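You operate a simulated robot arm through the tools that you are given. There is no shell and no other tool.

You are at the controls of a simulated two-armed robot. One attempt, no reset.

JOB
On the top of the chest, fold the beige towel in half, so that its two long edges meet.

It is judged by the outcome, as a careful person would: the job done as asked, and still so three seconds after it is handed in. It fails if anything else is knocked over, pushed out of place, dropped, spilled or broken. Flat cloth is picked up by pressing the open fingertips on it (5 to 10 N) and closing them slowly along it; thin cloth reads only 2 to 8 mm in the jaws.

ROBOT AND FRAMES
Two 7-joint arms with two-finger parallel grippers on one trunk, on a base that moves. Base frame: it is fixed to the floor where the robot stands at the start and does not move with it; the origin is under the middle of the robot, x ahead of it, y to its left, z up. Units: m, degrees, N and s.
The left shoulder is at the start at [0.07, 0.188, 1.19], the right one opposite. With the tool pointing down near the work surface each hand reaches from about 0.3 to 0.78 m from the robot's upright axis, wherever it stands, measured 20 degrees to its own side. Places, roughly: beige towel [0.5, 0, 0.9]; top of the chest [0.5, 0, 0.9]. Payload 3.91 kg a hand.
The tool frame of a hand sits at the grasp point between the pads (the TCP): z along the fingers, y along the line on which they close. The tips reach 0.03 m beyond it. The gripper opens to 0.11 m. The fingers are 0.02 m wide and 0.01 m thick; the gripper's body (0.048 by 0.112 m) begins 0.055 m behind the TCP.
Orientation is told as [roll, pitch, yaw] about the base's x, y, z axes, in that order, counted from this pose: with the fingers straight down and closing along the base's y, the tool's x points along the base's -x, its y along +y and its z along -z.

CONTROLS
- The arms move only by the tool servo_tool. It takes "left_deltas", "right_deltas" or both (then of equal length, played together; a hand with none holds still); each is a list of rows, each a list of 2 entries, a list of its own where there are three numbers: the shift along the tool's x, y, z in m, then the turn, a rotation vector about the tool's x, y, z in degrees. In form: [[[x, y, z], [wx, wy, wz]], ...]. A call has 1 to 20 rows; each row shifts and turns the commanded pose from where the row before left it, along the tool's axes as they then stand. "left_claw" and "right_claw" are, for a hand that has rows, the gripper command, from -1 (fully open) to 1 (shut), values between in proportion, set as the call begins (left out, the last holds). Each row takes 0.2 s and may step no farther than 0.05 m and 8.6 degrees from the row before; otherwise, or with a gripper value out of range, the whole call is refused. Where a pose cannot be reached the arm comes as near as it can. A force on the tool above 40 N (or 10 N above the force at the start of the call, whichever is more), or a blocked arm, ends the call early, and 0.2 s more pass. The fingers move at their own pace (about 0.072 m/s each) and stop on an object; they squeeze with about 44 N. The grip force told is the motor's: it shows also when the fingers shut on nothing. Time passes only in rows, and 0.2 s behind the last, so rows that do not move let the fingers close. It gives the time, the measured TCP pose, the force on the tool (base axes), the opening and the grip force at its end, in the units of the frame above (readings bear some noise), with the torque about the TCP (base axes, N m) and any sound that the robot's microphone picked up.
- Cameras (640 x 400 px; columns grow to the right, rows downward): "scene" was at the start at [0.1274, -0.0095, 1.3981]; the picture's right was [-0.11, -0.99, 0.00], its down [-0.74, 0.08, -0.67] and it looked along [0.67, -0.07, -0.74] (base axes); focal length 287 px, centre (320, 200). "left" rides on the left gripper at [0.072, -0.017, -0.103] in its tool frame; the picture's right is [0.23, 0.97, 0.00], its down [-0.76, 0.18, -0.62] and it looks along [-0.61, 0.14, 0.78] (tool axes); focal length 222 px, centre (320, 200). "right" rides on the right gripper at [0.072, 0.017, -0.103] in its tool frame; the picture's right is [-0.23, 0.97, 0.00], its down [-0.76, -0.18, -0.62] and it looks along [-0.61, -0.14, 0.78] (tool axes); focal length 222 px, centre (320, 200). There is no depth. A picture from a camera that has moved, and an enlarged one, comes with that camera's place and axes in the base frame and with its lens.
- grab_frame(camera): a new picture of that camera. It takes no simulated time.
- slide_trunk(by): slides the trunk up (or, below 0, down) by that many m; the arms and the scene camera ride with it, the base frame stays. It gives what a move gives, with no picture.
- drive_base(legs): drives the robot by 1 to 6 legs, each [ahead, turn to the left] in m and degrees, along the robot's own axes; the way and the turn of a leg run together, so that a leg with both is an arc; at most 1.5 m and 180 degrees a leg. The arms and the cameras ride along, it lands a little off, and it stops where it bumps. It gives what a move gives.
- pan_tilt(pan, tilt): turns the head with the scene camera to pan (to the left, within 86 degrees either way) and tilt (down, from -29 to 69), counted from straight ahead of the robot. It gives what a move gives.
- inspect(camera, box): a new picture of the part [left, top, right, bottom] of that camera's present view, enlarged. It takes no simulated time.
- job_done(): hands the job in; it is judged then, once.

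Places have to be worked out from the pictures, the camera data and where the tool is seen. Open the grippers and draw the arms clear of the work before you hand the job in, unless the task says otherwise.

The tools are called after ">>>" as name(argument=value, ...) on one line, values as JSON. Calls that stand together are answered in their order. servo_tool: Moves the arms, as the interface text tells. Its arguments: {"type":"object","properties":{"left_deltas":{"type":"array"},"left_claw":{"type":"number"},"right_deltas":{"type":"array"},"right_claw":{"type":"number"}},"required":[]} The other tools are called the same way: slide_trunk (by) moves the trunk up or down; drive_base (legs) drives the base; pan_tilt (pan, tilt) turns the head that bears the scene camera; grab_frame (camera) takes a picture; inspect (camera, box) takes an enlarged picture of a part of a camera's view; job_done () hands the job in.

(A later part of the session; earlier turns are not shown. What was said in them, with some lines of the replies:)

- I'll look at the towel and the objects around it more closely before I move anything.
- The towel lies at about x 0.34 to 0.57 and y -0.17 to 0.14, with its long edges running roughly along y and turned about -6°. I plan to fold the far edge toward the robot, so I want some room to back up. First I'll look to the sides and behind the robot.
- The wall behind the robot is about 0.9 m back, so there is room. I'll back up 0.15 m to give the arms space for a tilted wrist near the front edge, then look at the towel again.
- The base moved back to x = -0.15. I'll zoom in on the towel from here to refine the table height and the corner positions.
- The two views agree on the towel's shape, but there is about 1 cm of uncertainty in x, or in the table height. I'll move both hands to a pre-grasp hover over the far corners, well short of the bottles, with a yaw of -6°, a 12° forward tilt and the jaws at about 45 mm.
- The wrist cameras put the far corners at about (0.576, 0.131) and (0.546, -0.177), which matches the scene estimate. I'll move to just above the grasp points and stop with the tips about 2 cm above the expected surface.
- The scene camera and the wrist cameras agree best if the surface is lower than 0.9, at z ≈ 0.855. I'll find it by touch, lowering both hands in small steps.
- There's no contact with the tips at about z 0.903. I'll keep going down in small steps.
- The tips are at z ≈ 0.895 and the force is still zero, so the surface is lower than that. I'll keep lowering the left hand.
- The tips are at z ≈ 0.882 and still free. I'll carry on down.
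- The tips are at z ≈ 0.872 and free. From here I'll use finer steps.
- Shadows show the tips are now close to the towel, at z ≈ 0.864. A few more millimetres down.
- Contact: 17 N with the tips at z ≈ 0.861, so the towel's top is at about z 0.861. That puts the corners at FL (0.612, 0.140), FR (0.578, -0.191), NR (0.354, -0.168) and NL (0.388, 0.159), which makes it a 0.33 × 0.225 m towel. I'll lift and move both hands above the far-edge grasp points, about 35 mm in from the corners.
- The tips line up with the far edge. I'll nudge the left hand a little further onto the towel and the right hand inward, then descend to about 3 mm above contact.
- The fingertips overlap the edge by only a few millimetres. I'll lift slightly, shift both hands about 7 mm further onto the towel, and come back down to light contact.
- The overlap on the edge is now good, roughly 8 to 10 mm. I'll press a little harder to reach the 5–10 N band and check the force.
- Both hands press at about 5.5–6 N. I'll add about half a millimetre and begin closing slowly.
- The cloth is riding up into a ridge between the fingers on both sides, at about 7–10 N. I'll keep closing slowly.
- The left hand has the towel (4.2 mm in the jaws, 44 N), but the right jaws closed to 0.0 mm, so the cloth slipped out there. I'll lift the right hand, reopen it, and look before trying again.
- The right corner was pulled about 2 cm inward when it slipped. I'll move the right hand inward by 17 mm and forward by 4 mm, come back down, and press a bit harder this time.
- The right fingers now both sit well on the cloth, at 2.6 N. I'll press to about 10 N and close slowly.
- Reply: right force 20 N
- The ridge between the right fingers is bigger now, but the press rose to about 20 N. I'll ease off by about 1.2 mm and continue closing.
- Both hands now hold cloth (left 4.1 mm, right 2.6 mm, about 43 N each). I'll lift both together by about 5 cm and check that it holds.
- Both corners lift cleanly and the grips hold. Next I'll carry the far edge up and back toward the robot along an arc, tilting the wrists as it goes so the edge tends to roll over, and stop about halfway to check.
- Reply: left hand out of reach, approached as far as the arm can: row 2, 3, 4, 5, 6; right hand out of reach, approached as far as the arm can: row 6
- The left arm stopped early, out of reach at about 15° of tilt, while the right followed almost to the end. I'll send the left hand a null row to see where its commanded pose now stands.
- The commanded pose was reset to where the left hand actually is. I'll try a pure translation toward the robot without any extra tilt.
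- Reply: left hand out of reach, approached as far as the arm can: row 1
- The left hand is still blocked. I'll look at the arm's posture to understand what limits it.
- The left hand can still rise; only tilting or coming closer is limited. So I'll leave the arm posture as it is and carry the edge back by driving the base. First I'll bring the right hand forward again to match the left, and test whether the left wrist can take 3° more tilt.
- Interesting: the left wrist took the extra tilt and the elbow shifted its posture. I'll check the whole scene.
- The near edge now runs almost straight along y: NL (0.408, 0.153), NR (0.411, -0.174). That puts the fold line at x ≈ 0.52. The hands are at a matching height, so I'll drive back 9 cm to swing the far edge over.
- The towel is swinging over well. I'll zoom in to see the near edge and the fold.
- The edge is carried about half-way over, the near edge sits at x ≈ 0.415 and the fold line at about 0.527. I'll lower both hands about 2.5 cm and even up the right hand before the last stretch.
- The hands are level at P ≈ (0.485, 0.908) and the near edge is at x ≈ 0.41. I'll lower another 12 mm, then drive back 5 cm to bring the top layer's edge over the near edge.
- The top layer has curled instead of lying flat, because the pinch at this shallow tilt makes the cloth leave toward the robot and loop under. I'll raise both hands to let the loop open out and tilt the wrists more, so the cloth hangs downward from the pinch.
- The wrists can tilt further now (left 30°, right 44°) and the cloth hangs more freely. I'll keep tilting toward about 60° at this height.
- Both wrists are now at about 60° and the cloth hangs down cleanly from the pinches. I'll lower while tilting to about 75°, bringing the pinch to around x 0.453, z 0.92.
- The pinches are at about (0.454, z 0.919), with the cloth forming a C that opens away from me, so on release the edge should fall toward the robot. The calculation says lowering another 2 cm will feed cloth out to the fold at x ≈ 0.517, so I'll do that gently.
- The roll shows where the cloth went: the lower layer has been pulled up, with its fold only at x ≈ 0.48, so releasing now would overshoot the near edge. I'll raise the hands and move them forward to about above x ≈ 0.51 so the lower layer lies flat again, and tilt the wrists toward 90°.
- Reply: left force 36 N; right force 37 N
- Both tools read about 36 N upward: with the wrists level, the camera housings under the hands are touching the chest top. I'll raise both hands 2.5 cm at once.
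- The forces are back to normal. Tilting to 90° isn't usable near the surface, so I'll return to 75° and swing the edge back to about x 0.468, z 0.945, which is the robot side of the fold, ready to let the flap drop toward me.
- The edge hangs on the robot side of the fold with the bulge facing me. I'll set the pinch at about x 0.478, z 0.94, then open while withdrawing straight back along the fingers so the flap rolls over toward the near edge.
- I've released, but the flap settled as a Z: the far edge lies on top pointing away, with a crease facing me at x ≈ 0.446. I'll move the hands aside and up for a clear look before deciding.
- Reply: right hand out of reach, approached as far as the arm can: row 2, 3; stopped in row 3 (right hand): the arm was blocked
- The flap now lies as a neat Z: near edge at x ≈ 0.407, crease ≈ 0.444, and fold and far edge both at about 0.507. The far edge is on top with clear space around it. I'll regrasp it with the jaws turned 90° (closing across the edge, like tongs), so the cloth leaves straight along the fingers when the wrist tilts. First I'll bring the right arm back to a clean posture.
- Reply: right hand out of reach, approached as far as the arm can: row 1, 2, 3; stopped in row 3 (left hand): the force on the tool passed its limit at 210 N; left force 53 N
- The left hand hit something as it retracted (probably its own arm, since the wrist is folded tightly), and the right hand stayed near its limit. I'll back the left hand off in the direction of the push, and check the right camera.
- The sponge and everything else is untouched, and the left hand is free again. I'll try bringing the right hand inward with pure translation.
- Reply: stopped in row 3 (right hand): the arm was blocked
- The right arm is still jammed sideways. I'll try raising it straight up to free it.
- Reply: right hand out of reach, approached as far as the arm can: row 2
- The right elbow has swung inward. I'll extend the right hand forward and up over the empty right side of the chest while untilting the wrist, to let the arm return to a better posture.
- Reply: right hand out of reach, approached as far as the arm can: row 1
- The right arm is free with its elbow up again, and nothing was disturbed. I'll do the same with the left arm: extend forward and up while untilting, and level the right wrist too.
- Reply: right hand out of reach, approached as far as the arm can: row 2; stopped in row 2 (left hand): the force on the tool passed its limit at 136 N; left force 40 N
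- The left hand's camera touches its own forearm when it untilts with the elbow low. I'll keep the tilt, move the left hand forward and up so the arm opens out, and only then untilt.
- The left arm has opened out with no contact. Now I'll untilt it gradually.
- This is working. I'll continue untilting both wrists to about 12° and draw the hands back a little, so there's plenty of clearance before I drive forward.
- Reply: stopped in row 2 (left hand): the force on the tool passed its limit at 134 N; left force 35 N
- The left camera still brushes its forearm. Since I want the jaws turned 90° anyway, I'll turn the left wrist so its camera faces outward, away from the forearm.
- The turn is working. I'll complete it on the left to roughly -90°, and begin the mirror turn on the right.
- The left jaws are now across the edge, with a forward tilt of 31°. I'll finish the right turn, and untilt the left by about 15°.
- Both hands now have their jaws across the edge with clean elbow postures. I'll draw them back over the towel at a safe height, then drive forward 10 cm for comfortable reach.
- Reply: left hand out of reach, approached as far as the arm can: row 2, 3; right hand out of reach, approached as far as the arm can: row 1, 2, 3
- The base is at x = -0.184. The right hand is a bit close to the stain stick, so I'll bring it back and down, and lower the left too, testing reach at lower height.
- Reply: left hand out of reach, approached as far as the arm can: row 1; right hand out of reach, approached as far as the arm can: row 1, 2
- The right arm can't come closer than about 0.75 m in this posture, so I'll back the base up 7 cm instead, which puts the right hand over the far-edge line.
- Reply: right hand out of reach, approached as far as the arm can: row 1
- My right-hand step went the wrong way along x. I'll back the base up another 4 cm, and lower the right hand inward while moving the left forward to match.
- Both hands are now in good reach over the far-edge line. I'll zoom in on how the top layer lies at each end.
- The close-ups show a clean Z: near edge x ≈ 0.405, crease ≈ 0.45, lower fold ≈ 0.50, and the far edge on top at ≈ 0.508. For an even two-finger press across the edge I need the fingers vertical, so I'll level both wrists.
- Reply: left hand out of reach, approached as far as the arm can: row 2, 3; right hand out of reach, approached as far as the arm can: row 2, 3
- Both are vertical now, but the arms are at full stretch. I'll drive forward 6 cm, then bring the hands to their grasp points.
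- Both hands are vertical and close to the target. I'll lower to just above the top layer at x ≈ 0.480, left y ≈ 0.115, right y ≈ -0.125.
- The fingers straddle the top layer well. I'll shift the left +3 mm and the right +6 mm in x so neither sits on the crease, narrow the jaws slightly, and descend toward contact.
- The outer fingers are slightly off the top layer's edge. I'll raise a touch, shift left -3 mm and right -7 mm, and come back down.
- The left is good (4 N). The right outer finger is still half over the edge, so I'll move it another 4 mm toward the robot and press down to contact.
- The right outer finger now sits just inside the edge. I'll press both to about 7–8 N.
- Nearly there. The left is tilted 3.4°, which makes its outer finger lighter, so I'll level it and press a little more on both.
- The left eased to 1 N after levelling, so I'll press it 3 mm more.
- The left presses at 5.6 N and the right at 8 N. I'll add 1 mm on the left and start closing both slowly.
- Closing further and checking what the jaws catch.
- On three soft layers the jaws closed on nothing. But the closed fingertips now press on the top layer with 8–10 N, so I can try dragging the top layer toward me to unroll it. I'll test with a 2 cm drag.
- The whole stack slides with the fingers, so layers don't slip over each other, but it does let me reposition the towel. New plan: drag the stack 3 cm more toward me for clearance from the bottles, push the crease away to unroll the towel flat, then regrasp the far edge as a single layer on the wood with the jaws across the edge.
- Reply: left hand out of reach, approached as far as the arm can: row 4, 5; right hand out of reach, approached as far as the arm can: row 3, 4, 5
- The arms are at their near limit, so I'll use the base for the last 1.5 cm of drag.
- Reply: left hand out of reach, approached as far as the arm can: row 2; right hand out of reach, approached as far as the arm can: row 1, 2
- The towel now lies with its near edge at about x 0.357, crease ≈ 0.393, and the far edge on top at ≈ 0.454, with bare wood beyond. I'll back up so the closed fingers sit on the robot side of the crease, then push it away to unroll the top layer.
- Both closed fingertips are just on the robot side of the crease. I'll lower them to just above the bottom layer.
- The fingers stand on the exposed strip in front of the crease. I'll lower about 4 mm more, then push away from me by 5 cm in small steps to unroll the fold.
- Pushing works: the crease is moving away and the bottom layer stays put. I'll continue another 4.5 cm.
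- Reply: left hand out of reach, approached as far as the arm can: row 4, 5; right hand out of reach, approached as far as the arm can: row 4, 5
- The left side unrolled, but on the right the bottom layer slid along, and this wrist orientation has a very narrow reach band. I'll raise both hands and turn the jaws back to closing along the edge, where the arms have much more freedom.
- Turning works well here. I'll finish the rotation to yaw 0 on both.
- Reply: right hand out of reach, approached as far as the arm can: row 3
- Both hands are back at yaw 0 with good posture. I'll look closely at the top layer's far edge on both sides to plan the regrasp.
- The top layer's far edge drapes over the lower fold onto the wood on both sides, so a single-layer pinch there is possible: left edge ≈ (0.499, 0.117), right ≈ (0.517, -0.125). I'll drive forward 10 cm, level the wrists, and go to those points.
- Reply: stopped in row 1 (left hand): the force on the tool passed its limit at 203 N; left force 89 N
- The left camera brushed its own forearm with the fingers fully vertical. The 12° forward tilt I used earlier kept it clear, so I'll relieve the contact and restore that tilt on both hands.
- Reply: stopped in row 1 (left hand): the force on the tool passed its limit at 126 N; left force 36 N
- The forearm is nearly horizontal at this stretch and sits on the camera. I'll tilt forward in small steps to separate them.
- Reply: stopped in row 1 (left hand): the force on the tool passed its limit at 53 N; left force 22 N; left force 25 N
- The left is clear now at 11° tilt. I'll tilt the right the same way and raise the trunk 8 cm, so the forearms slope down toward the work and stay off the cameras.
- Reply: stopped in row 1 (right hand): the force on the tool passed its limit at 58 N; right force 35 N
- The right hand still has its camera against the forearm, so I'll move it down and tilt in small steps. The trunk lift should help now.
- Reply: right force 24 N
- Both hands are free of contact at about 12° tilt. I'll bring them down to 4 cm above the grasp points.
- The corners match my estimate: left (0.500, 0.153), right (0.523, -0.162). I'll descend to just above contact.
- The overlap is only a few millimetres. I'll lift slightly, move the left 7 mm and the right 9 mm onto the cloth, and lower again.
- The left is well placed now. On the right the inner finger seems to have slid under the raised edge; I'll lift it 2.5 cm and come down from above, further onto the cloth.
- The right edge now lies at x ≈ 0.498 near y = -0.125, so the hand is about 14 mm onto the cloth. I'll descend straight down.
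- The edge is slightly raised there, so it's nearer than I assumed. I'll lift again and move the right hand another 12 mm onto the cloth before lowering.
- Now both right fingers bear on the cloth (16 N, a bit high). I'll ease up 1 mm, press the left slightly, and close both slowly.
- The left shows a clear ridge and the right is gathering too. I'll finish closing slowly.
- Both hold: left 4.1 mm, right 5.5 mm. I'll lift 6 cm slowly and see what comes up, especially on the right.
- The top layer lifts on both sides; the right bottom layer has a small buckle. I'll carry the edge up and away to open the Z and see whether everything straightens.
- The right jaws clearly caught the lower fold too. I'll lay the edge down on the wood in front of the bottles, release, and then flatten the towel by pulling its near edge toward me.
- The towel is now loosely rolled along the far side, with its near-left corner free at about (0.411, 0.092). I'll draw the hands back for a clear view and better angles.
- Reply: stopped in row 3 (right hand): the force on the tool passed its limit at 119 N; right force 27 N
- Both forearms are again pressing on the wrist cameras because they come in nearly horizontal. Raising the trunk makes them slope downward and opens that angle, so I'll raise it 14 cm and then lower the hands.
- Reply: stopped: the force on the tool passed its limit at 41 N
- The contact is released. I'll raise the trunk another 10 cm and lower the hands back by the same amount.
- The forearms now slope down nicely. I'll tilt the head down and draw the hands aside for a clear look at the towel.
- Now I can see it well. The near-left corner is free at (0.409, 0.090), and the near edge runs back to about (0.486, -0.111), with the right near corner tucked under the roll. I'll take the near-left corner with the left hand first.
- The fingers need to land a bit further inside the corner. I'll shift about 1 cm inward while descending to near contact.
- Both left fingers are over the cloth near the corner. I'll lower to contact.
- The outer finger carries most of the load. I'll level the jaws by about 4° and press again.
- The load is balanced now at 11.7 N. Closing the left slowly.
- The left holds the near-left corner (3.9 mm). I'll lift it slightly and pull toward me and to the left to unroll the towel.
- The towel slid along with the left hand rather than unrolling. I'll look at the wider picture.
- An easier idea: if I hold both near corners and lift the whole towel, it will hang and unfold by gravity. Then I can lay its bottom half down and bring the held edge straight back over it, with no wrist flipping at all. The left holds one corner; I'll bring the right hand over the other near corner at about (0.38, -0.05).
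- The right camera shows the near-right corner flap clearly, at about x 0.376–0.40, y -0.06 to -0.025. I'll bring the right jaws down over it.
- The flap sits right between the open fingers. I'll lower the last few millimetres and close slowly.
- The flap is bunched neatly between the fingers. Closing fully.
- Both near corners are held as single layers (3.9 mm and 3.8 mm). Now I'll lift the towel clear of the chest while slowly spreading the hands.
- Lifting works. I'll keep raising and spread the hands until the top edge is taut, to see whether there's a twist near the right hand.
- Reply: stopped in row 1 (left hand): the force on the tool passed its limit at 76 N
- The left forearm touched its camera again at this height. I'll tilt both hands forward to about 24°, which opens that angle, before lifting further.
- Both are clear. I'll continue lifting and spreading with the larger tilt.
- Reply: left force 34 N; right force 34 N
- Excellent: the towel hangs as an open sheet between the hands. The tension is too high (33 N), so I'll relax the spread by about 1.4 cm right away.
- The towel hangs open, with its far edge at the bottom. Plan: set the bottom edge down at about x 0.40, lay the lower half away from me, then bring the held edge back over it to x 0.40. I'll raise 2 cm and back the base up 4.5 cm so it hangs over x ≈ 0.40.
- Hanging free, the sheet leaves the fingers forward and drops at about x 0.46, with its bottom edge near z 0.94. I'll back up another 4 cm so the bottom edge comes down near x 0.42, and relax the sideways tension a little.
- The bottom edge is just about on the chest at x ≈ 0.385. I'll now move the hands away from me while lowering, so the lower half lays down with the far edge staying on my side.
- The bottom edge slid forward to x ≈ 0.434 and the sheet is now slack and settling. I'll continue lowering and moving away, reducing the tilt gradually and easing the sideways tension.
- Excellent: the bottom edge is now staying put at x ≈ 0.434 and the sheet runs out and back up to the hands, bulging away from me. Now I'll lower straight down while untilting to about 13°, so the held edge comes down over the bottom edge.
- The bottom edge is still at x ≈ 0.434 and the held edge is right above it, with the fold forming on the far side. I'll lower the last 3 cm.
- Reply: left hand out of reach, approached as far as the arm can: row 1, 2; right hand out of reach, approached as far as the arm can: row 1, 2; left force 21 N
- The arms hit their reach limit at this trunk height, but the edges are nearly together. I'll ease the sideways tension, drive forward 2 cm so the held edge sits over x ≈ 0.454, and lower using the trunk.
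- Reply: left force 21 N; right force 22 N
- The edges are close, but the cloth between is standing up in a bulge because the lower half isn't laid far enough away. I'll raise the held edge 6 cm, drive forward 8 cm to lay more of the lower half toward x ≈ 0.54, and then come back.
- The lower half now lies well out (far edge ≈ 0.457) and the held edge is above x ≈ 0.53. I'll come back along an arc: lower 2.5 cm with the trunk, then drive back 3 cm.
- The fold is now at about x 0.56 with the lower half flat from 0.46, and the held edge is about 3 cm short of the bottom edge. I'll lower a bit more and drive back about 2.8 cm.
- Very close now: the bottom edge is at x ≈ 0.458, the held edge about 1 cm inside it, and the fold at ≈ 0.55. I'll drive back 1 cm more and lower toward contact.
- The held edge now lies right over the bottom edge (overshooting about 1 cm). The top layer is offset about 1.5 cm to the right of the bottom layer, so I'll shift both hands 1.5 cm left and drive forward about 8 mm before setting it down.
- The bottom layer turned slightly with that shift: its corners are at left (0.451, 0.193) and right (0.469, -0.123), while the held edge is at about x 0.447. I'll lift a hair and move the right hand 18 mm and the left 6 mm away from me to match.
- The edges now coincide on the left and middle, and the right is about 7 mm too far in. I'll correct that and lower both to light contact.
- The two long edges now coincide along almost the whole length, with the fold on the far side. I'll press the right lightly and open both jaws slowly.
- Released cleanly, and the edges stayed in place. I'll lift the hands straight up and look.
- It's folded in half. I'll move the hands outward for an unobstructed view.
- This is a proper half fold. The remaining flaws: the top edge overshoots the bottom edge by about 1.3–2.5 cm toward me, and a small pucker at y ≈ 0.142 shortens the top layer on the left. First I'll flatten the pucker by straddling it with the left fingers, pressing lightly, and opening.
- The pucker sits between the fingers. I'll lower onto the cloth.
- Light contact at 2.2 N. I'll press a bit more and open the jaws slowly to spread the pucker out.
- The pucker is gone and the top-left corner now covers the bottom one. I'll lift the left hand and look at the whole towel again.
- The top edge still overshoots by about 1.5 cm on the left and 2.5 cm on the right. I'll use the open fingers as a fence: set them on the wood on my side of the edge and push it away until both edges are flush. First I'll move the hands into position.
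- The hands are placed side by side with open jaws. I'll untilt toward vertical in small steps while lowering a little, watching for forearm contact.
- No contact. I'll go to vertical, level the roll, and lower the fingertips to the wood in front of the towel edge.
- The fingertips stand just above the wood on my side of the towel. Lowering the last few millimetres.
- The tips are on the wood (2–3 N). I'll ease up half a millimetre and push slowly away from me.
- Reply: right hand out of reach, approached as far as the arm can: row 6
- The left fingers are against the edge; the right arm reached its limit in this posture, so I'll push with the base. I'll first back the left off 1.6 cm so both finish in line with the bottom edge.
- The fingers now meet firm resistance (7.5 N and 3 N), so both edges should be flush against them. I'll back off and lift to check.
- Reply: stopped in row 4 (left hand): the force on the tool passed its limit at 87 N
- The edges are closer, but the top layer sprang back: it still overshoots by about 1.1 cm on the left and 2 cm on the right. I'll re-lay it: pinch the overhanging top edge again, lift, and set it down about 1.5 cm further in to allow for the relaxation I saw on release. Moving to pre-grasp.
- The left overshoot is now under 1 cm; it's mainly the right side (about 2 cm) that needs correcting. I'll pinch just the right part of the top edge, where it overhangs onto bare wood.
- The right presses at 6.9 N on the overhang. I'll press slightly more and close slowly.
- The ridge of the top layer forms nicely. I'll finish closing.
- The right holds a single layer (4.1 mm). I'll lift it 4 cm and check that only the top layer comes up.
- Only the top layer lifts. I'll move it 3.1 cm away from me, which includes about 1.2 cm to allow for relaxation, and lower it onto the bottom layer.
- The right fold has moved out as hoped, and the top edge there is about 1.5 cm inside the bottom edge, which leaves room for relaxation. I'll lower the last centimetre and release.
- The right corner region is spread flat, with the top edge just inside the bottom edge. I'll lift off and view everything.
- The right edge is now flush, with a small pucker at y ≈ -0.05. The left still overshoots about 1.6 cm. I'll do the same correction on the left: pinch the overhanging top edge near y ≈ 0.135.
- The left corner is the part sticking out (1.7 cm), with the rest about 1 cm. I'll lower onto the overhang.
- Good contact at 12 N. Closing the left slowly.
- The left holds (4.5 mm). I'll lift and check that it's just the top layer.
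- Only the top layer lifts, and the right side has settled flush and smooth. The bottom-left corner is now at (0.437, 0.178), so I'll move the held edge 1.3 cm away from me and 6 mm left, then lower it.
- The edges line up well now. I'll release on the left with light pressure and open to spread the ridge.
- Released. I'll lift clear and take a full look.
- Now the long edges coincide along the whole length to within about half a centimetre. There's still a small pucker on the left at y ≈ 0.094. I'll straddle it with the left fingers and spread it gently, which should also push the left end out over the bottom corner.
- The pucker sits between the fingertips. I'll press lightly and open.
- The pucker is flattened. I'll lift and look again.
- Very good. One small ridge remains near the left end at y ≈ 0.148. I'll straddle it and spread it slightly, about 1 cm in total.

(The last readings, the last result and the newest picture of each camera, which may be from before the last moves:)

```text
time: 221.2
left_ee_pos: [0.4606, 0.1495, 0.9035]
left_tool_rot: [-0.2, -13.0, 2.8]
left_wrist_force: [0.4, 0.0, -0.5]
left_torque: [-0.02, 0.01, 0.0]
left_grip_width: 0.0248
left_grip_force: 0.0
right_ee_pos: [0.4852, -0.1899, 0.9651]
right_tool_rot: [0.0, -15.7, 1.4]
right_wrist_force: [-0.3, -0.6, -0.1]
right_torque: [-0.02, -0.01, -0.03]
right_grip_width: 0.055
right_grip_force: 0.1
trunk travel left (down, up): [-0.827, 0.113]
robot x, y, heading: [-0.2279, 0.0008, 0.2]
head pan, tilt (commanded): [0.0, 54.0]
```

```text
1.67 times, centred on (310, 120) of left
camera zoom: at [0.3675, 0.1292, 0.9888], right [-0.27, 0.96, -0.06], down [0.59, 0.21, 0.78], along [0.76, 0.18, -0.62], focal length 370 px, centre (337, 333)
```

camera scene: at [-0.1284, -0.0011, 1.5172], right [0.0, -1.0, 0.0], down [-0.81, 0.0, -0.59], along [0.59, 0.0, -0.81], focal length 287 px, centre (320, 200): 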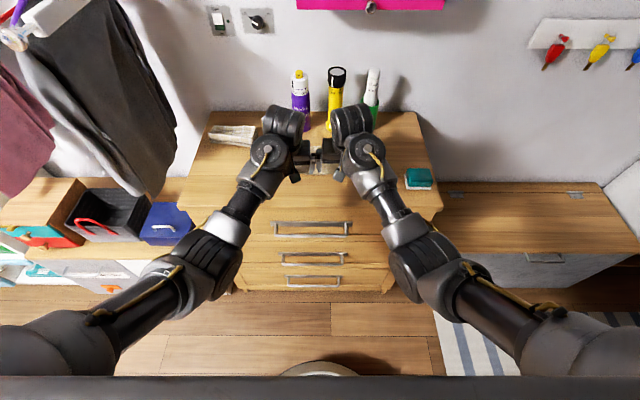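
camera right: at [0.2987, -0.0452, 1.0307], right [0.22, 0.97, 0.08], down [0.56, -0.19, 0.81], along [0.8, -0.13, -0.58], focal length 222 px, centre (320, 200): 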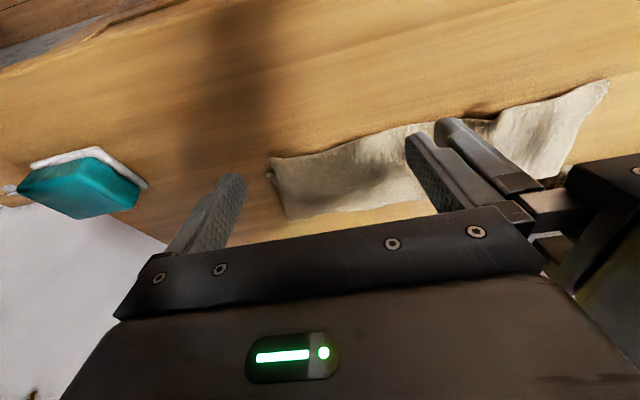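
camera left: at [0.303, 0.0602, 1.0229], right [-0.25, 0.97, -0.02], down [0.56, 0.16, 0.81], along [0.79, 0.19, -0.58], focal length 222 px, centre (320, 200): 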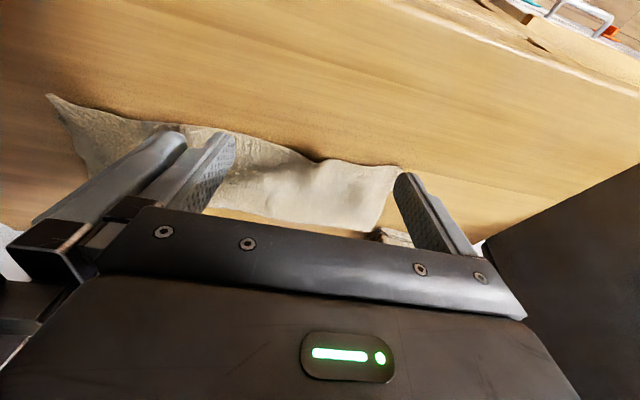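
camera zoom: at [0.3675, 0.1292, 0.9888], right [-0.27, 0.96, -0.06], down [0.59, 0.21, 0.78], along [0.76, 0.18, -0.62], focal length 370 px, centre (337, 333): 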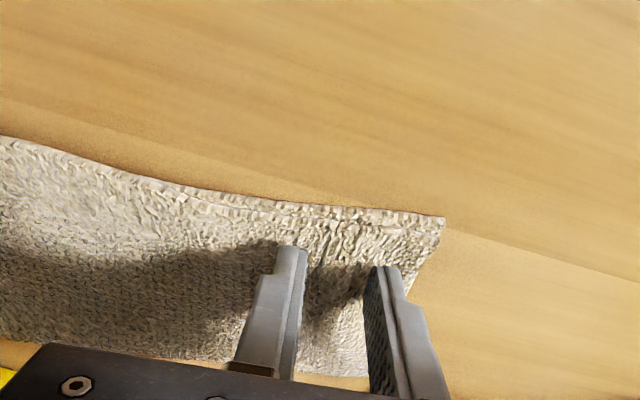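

>>> servo_tool(left_deltas=[[[0.0009, 0, 0.004], [0, 0, 0]], [[0.0005, 0, 0.002], [0, 0, 0]], [[0, 0, 0], [0, 0, 0]]])

>>> servo_tool(left_deltas=[[[0.0003, 0, 0.0012], [0, 0, 0]], [[0, 0, 0], [0, 0, 0]]], left_claw=0.38)

>>> servo_tool(left_deltas=[[[0, 0, 0], [0, 0, 0]], [[0, 0, 0], [0, 0, 0]]], left_claw=0.2)

>>> inspect(camera="left", box=[140, 0, 480, 240])

```text
time: 222.0
left_ee_pos: [0.4619, 0.1491, 0.8983]
left_tool_rot: [-0.3, -13.2, 2.9]
left_wrist_force: [0.6, 1.6, 4.5]
left_torque: [0.06, 0.0, 0.0]
left_grip_width: 0.0246
left_grip_force: 0.0
right_ee_pos: [0.4855, -0.1908, 0.9645]
right_tool_rot: [0.0, -15.8, 1.4]
right_wrist_force: [0.5, -0.2, -0.8]
right_torque: [-0.01, -0.02, -0.02]
right_grip_width: 0.0552
right_grip_force: 0.1
trunk travel left (down, up): [-0.827, 0.113]
robot x, y, heading: [-0.231, -0.0023, 0.0]
head pan, tilt (commanded): [0.0, 54.0]
```

```text
time: 222.6
left_ee_pos: [0.4608, 0.1479, 0.8982]
left_tool_rot: [-0.4, -13.2, 2.7]
left_wrist_force: [0.7, 0.3, 6.5]
left_torque: [0.01, 0.04, -0.02]
left_grip_width: 0.0322
left_grip_force: 0.0
right_ee_pos: [0.4844, -0.1899, 0.9642]
right_tool_rot: [0.0, -15.9, 1.5]
right_wrist_force: [-0.1, 0.5, -0.7]
right_torque: [0.03, -0.01, -0.01]
right_grip_width: 0.055
right_grip_force: 0.0
trunk travel left (down, up): [-0.827, 0.113]
robot x, y, heading: [-0.2248, -0.0013, 0.0]
head pan, tilt (commanded): [0.0, 54.0]
```

```text
time: 223.2
left_ee_pos: [0.4609, 0.1492, 0.8982]
left_tool_rot: [-0.2, -13.1, 2.8]
left_wrist_force: [0.1, -0.7, 5.9]
left_torque: [0.04, -0.02, 0.0]
left_grip_width: 0.0411
left_grip_force: 0.0
right_ee_pos: [0.4845, -0.1904, 0.9656]
right_tool_rot: [0.0, -15.9, 1.5]
right_wrist_force: [0.0, -1.1, 0.3]
right_torque: [0.04, 0.02, 0.01]
right_grip_width: 0.055
right_grip_force: 0.1
trunk travel left (down, up): [-0.827, 0.113]
robot x, y, heading: [-0.2272, 0.0017, -0.0]
head pan, tilt (commanded): [0.0, 54.0]
```

```text
1.67 times, centred on (310, 120) of left
camera zoom: at [0.3672, 0.1291, 0.9822], right [-0.27, 0.96, -0.06], down [0.59, 0.21, 0.78], along [0.76, 0.18, -0.62], focal length 370 px, centre (337, 333)
```

zoom: 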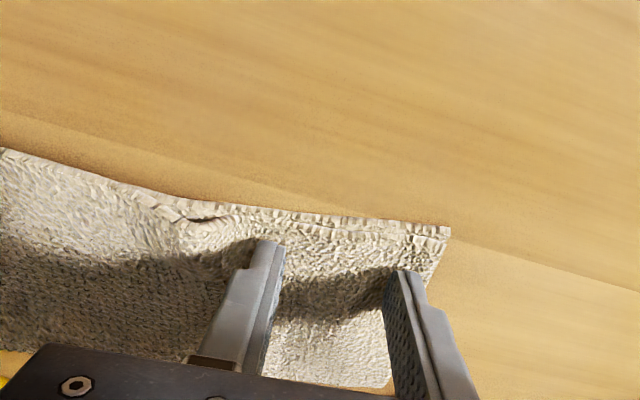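

The left end is flush and flat now. I'll lift off and check the final state.

>>> servo_tool(left_deltas=[[[-0.0022, 0, -0.0098], [0, 0, 0]], [[-0.0044, 0, -0.0195], [0, 0, 0]], [[-0.0044, 0, -0.0195], [0, -2, 0]], [[0, 0.03, 0], [0, -1, 0]], [[0, 0.03, 0], [0, 0, 0]], [[0, 0, 0], [0, 0, 0]]])

>>> inspect(camera="scene", box=[250, 125, 390, 225])

>>> inspect(camera="left", box=[0, 0, 400, 240])

```text
time: 224.6
left_ee_pos: [0.4589, 0.2085, 0.9477]
left_tool_rot: [-0.2, -16.0, 2.7]
left_wrist_force: [-0.3, 0.4, -0.1]
left_torque: [0.03, -0.01, 0.0]
left_grip_width: 0.0438
left_grip_force: 0.0
right_ee_pos: [0.4855, -0.1896, 0.9653]
right_tool_rot: [0.1, -15.7, 1.4]
right_wrist_force: [-1.0, -0.4, 0.5]
right_torque: [0.01, -0.02, 0.0]
right_grip_width: 0.055
right_grip_force: 0.1
trunk travel left (down, up): [-0.827, 0.113]
robot x, y, heading: [-0.2283, -0.0031, 0.1]
head pan, tilt (commanded): [0.0, 54.0]
```

```text
4.00 times, centred on (320, 175) of scene
camera zoom: at [-0.1051, -0.0021, 1.5173], right [0.0, -1.0, 0.0], down [-0.81, 0.0, -0.59], along [0.59, 0.0, -0.81], focal length 1147 px, centre (320, 300)
```

zoom: 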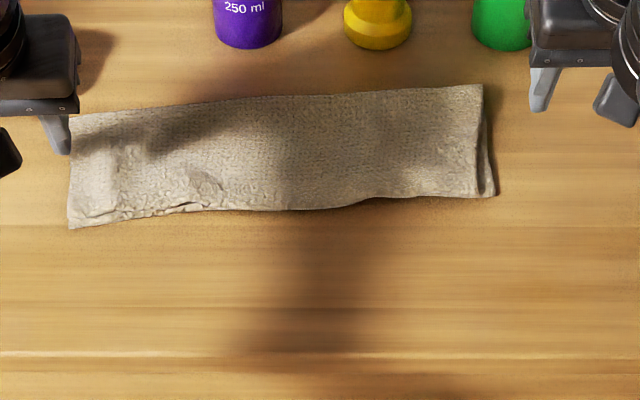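

```text
1.60 times, centred on (200, 120) of left
camera zoom: at [0.3602, 0.1888, 1.0277], right [-0.26, 0.96, -0.07], down [0.55, 0.21, 0.81], along [0.79, 0.18, -0.58], focal length 355 px, centre (512, 328)
```

zoom: 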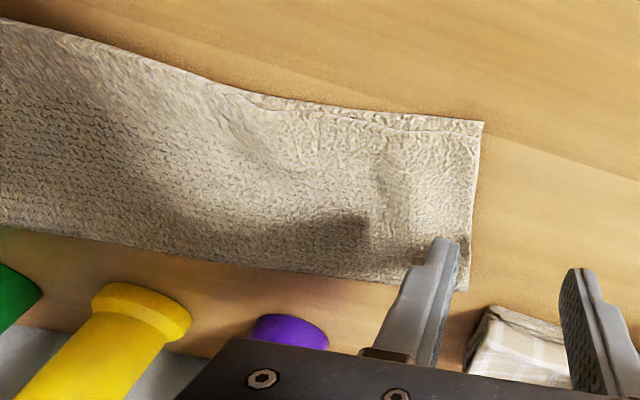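

The fold is neat: the two long edges lie together within a few millimetres, and the ends are nearly flush. Now I'll open the grippers and withdraw by driving back 18 cm.

>>> servo_tool(left_deltas=[[[0, 0.01, -0.01], [0, -2, 0]], [[0, 0, 0], [0, 0, 0]], [[0, 0, 0], [0, 0, 0]]], right_deltas=[[[0, -0.005, -0.005], [0, -1, 0]], [[0, 0, 0], [0, 0, 0]], [[0, 0, 0], [0, 0, 0]]], left_claw=-1.0, right_claw=-1.0)

>>> drive_base(legs=[[-0.18, 0]])

>>> pan_tilt(pan=0, tilt=45)

>>> grab_frame(camera="scene")

>>> inspect(camera="scene", box=[220, 100, 420, 240])

```text
time: 225.4
left_ee_pos: [0.4556, 0.2183, 0.9562]
left_tool_rot: [-0.3, -18.2, 2.9]
left_wrist_force: [-0.1, -0.1, -0.2]
left_torque: [0.0, 0.02, -0.02]
left_grip_width: 0.11
left_grip_force: 0.1
right_ee_pos: [0.4839, -0.1951, 0.9694]
right_tool_rot: [0.0, -16.7, 1.4]
right_wrist_force: [-0.3, 1.0, 0.2]
right_torque: [0.02, 0.0, 0.01]
right_grip_width: 0.1098
right_grip_force: 0.1
trunk travel left (down, up): [-0.827, 0.113]
robot x, y, heading: [-0.2261, 0.0002, 0.1]
head pan, tilt (commanded): [0.0, 54.0]
```

```text
time: 226.9
left_ee_pos: [0.2787, 0.2189, 0.9546]
left_tool_rot: [-0.2, -18.0, 2.8]
left_wrist_force: [0.5, 0.8, -0.6]
left_torque: [0.0, 0.04, 0.01]
left_grip_width: 0.1099
left_grip_force: 0.1
right_ee_pos: [0.307, -0.1948, 0.9698]
right_tool_rot: [0.1, -16.6, 1.4]
right_wrist_force: [-0.5, 0.4, 0.1]
right_torque: [0.0, 0.05, -0.01]
right_grip_width: 0.1099
right_grip_force: 0.1
trunk travel left (down, up): [-0.827, 0.113]
robot x, y, heading: [-0.4038, -0.0002, -0.2]
head pan, tilt (commanded): [0.0, 54.0]
```

```text
time: 227.6
left_ee_pos: [0.2769, 0.2188, 0.9575]
left_tool_rot: [-0.3, -18.0, 2.8]
left_wrist_force: [0.2, -0.6, 0.4]
left_torque: [0.01, 0.0, 0.01]
left_grip_width: 0.11
left_grip_force: 0.1
right_ee_pos: [0.3054, -0.1947, 0.9701]
right_tool_rot: [0.0, -16.9, 1.5]
right_wrist_force: [-0.5, -0.7, -0.9]
right_torque: [0.02, -0.03, -0.01]
right_grip_width: 0.1099
right_grip_force: 0.0
trunk travel left (down, up): [-0.827, 0.113]
robot x, y, heading: [-0.4068, 0.0033, -0.2]
head pan, tilt (commanded): [0.0, 45.0]
```

```text
taken
camera scene: at [-0.2764, -0.0009, 1.5295], right [0.0, -1.0, 0.0], down [-0.71, 0.0, -0.71], along [0.71, 0.0, -0.71], focal length 287 px, centre (320, 200)
```

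scene: 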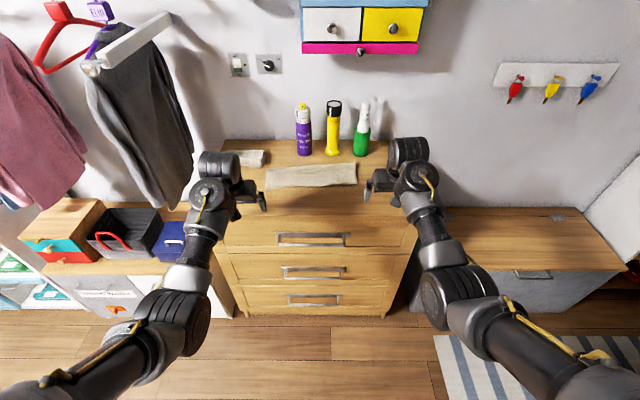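

```text
2.86 times, centred on (320, 170) of scene
camera zoom: at [-0.2764, -0.0009, 1.5295], right [0.0, -1.0, 0.0], down [-0.71, 0.0, -0.71], along [0.71, 0.0, -0.71], focal length 819 px, centre (320, 286)
```

zoom: 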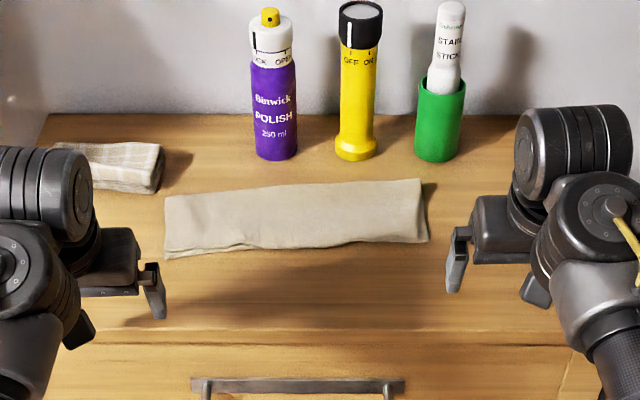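

Everything looks in place and the towel is neatly folded. I'll do a last check that the sponge hidden behind the right hand is undisturbed.

>>> grab_frame(camera="right")

>>> inspect(camera="scene", box=[260, 150, 370, 200])

```text
taken
camera right: at [0.2049, -0.1801, 1.0479], right [0.19, 0.98, 0.07], down [0.55, -0.16, 0.82], along [0.81, -0.12, -0.57], focal length 222 px, centre (320, 200)
```

right: 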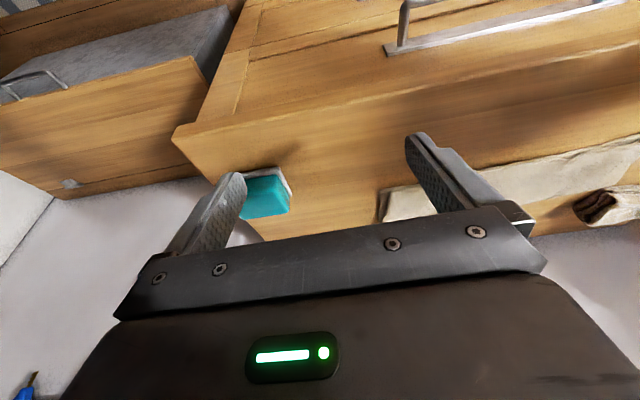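

```text
5.82 times, centred on (315, 175) of scene
camera zoom: at [-0.2764, -0.0009, 1.5295], right [0.0, -1.0, 0.0], down [-0.71, 0.0, -0.71], along [0.71, 0.0, -0.71], focal length 1669 px, centre (349, 346)
```

zoom: 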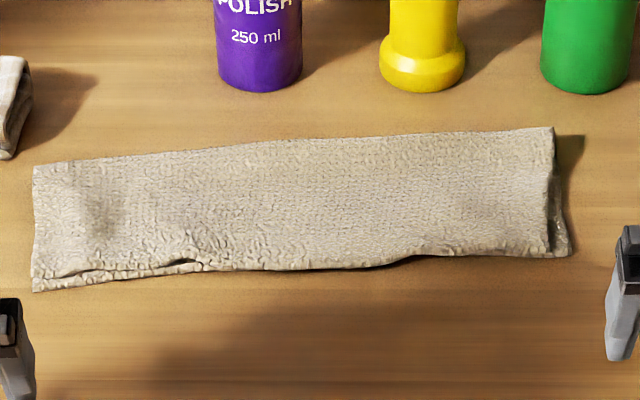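

The towel is folded in half and its two long edges meet to within about a centimetre. The bottles, flashlight, sponge and checked cloth are where they were, the grippers are open and the arms are clear, so I'm handing the job in.

>>> job_done()

```text
The job is handed in.
```

The beige towel is folded in half on top of the chest, with its two long edges together to within about a centimetre. The job is handed in; I don't have the judge's result.

- **Small flaws:** at the right end the bottom layer sticks out about 1 cm past the top one. The towel also lies at a slight angle to the chest and a little nearer its front than where it started.
- **Other objects:** in the final pictures the bottles, flashlight, sponge and checked cloth are all standing or lying where they were.
- **Contacts along the way:** the first folding attempt didn't work, so I unfolded the towel, lifted it by its near edge, and re-laid it folded over. While repositioning, the wrist cameras bumped the robot's own forearms several times, with force readings up to about 210 N. Both camera housings also pressed on the chest top once, at about 36 N. I saw no damage in the pictures, but I didn't check closely for marks.

The grippers are open and the arms are back clear of the chest.
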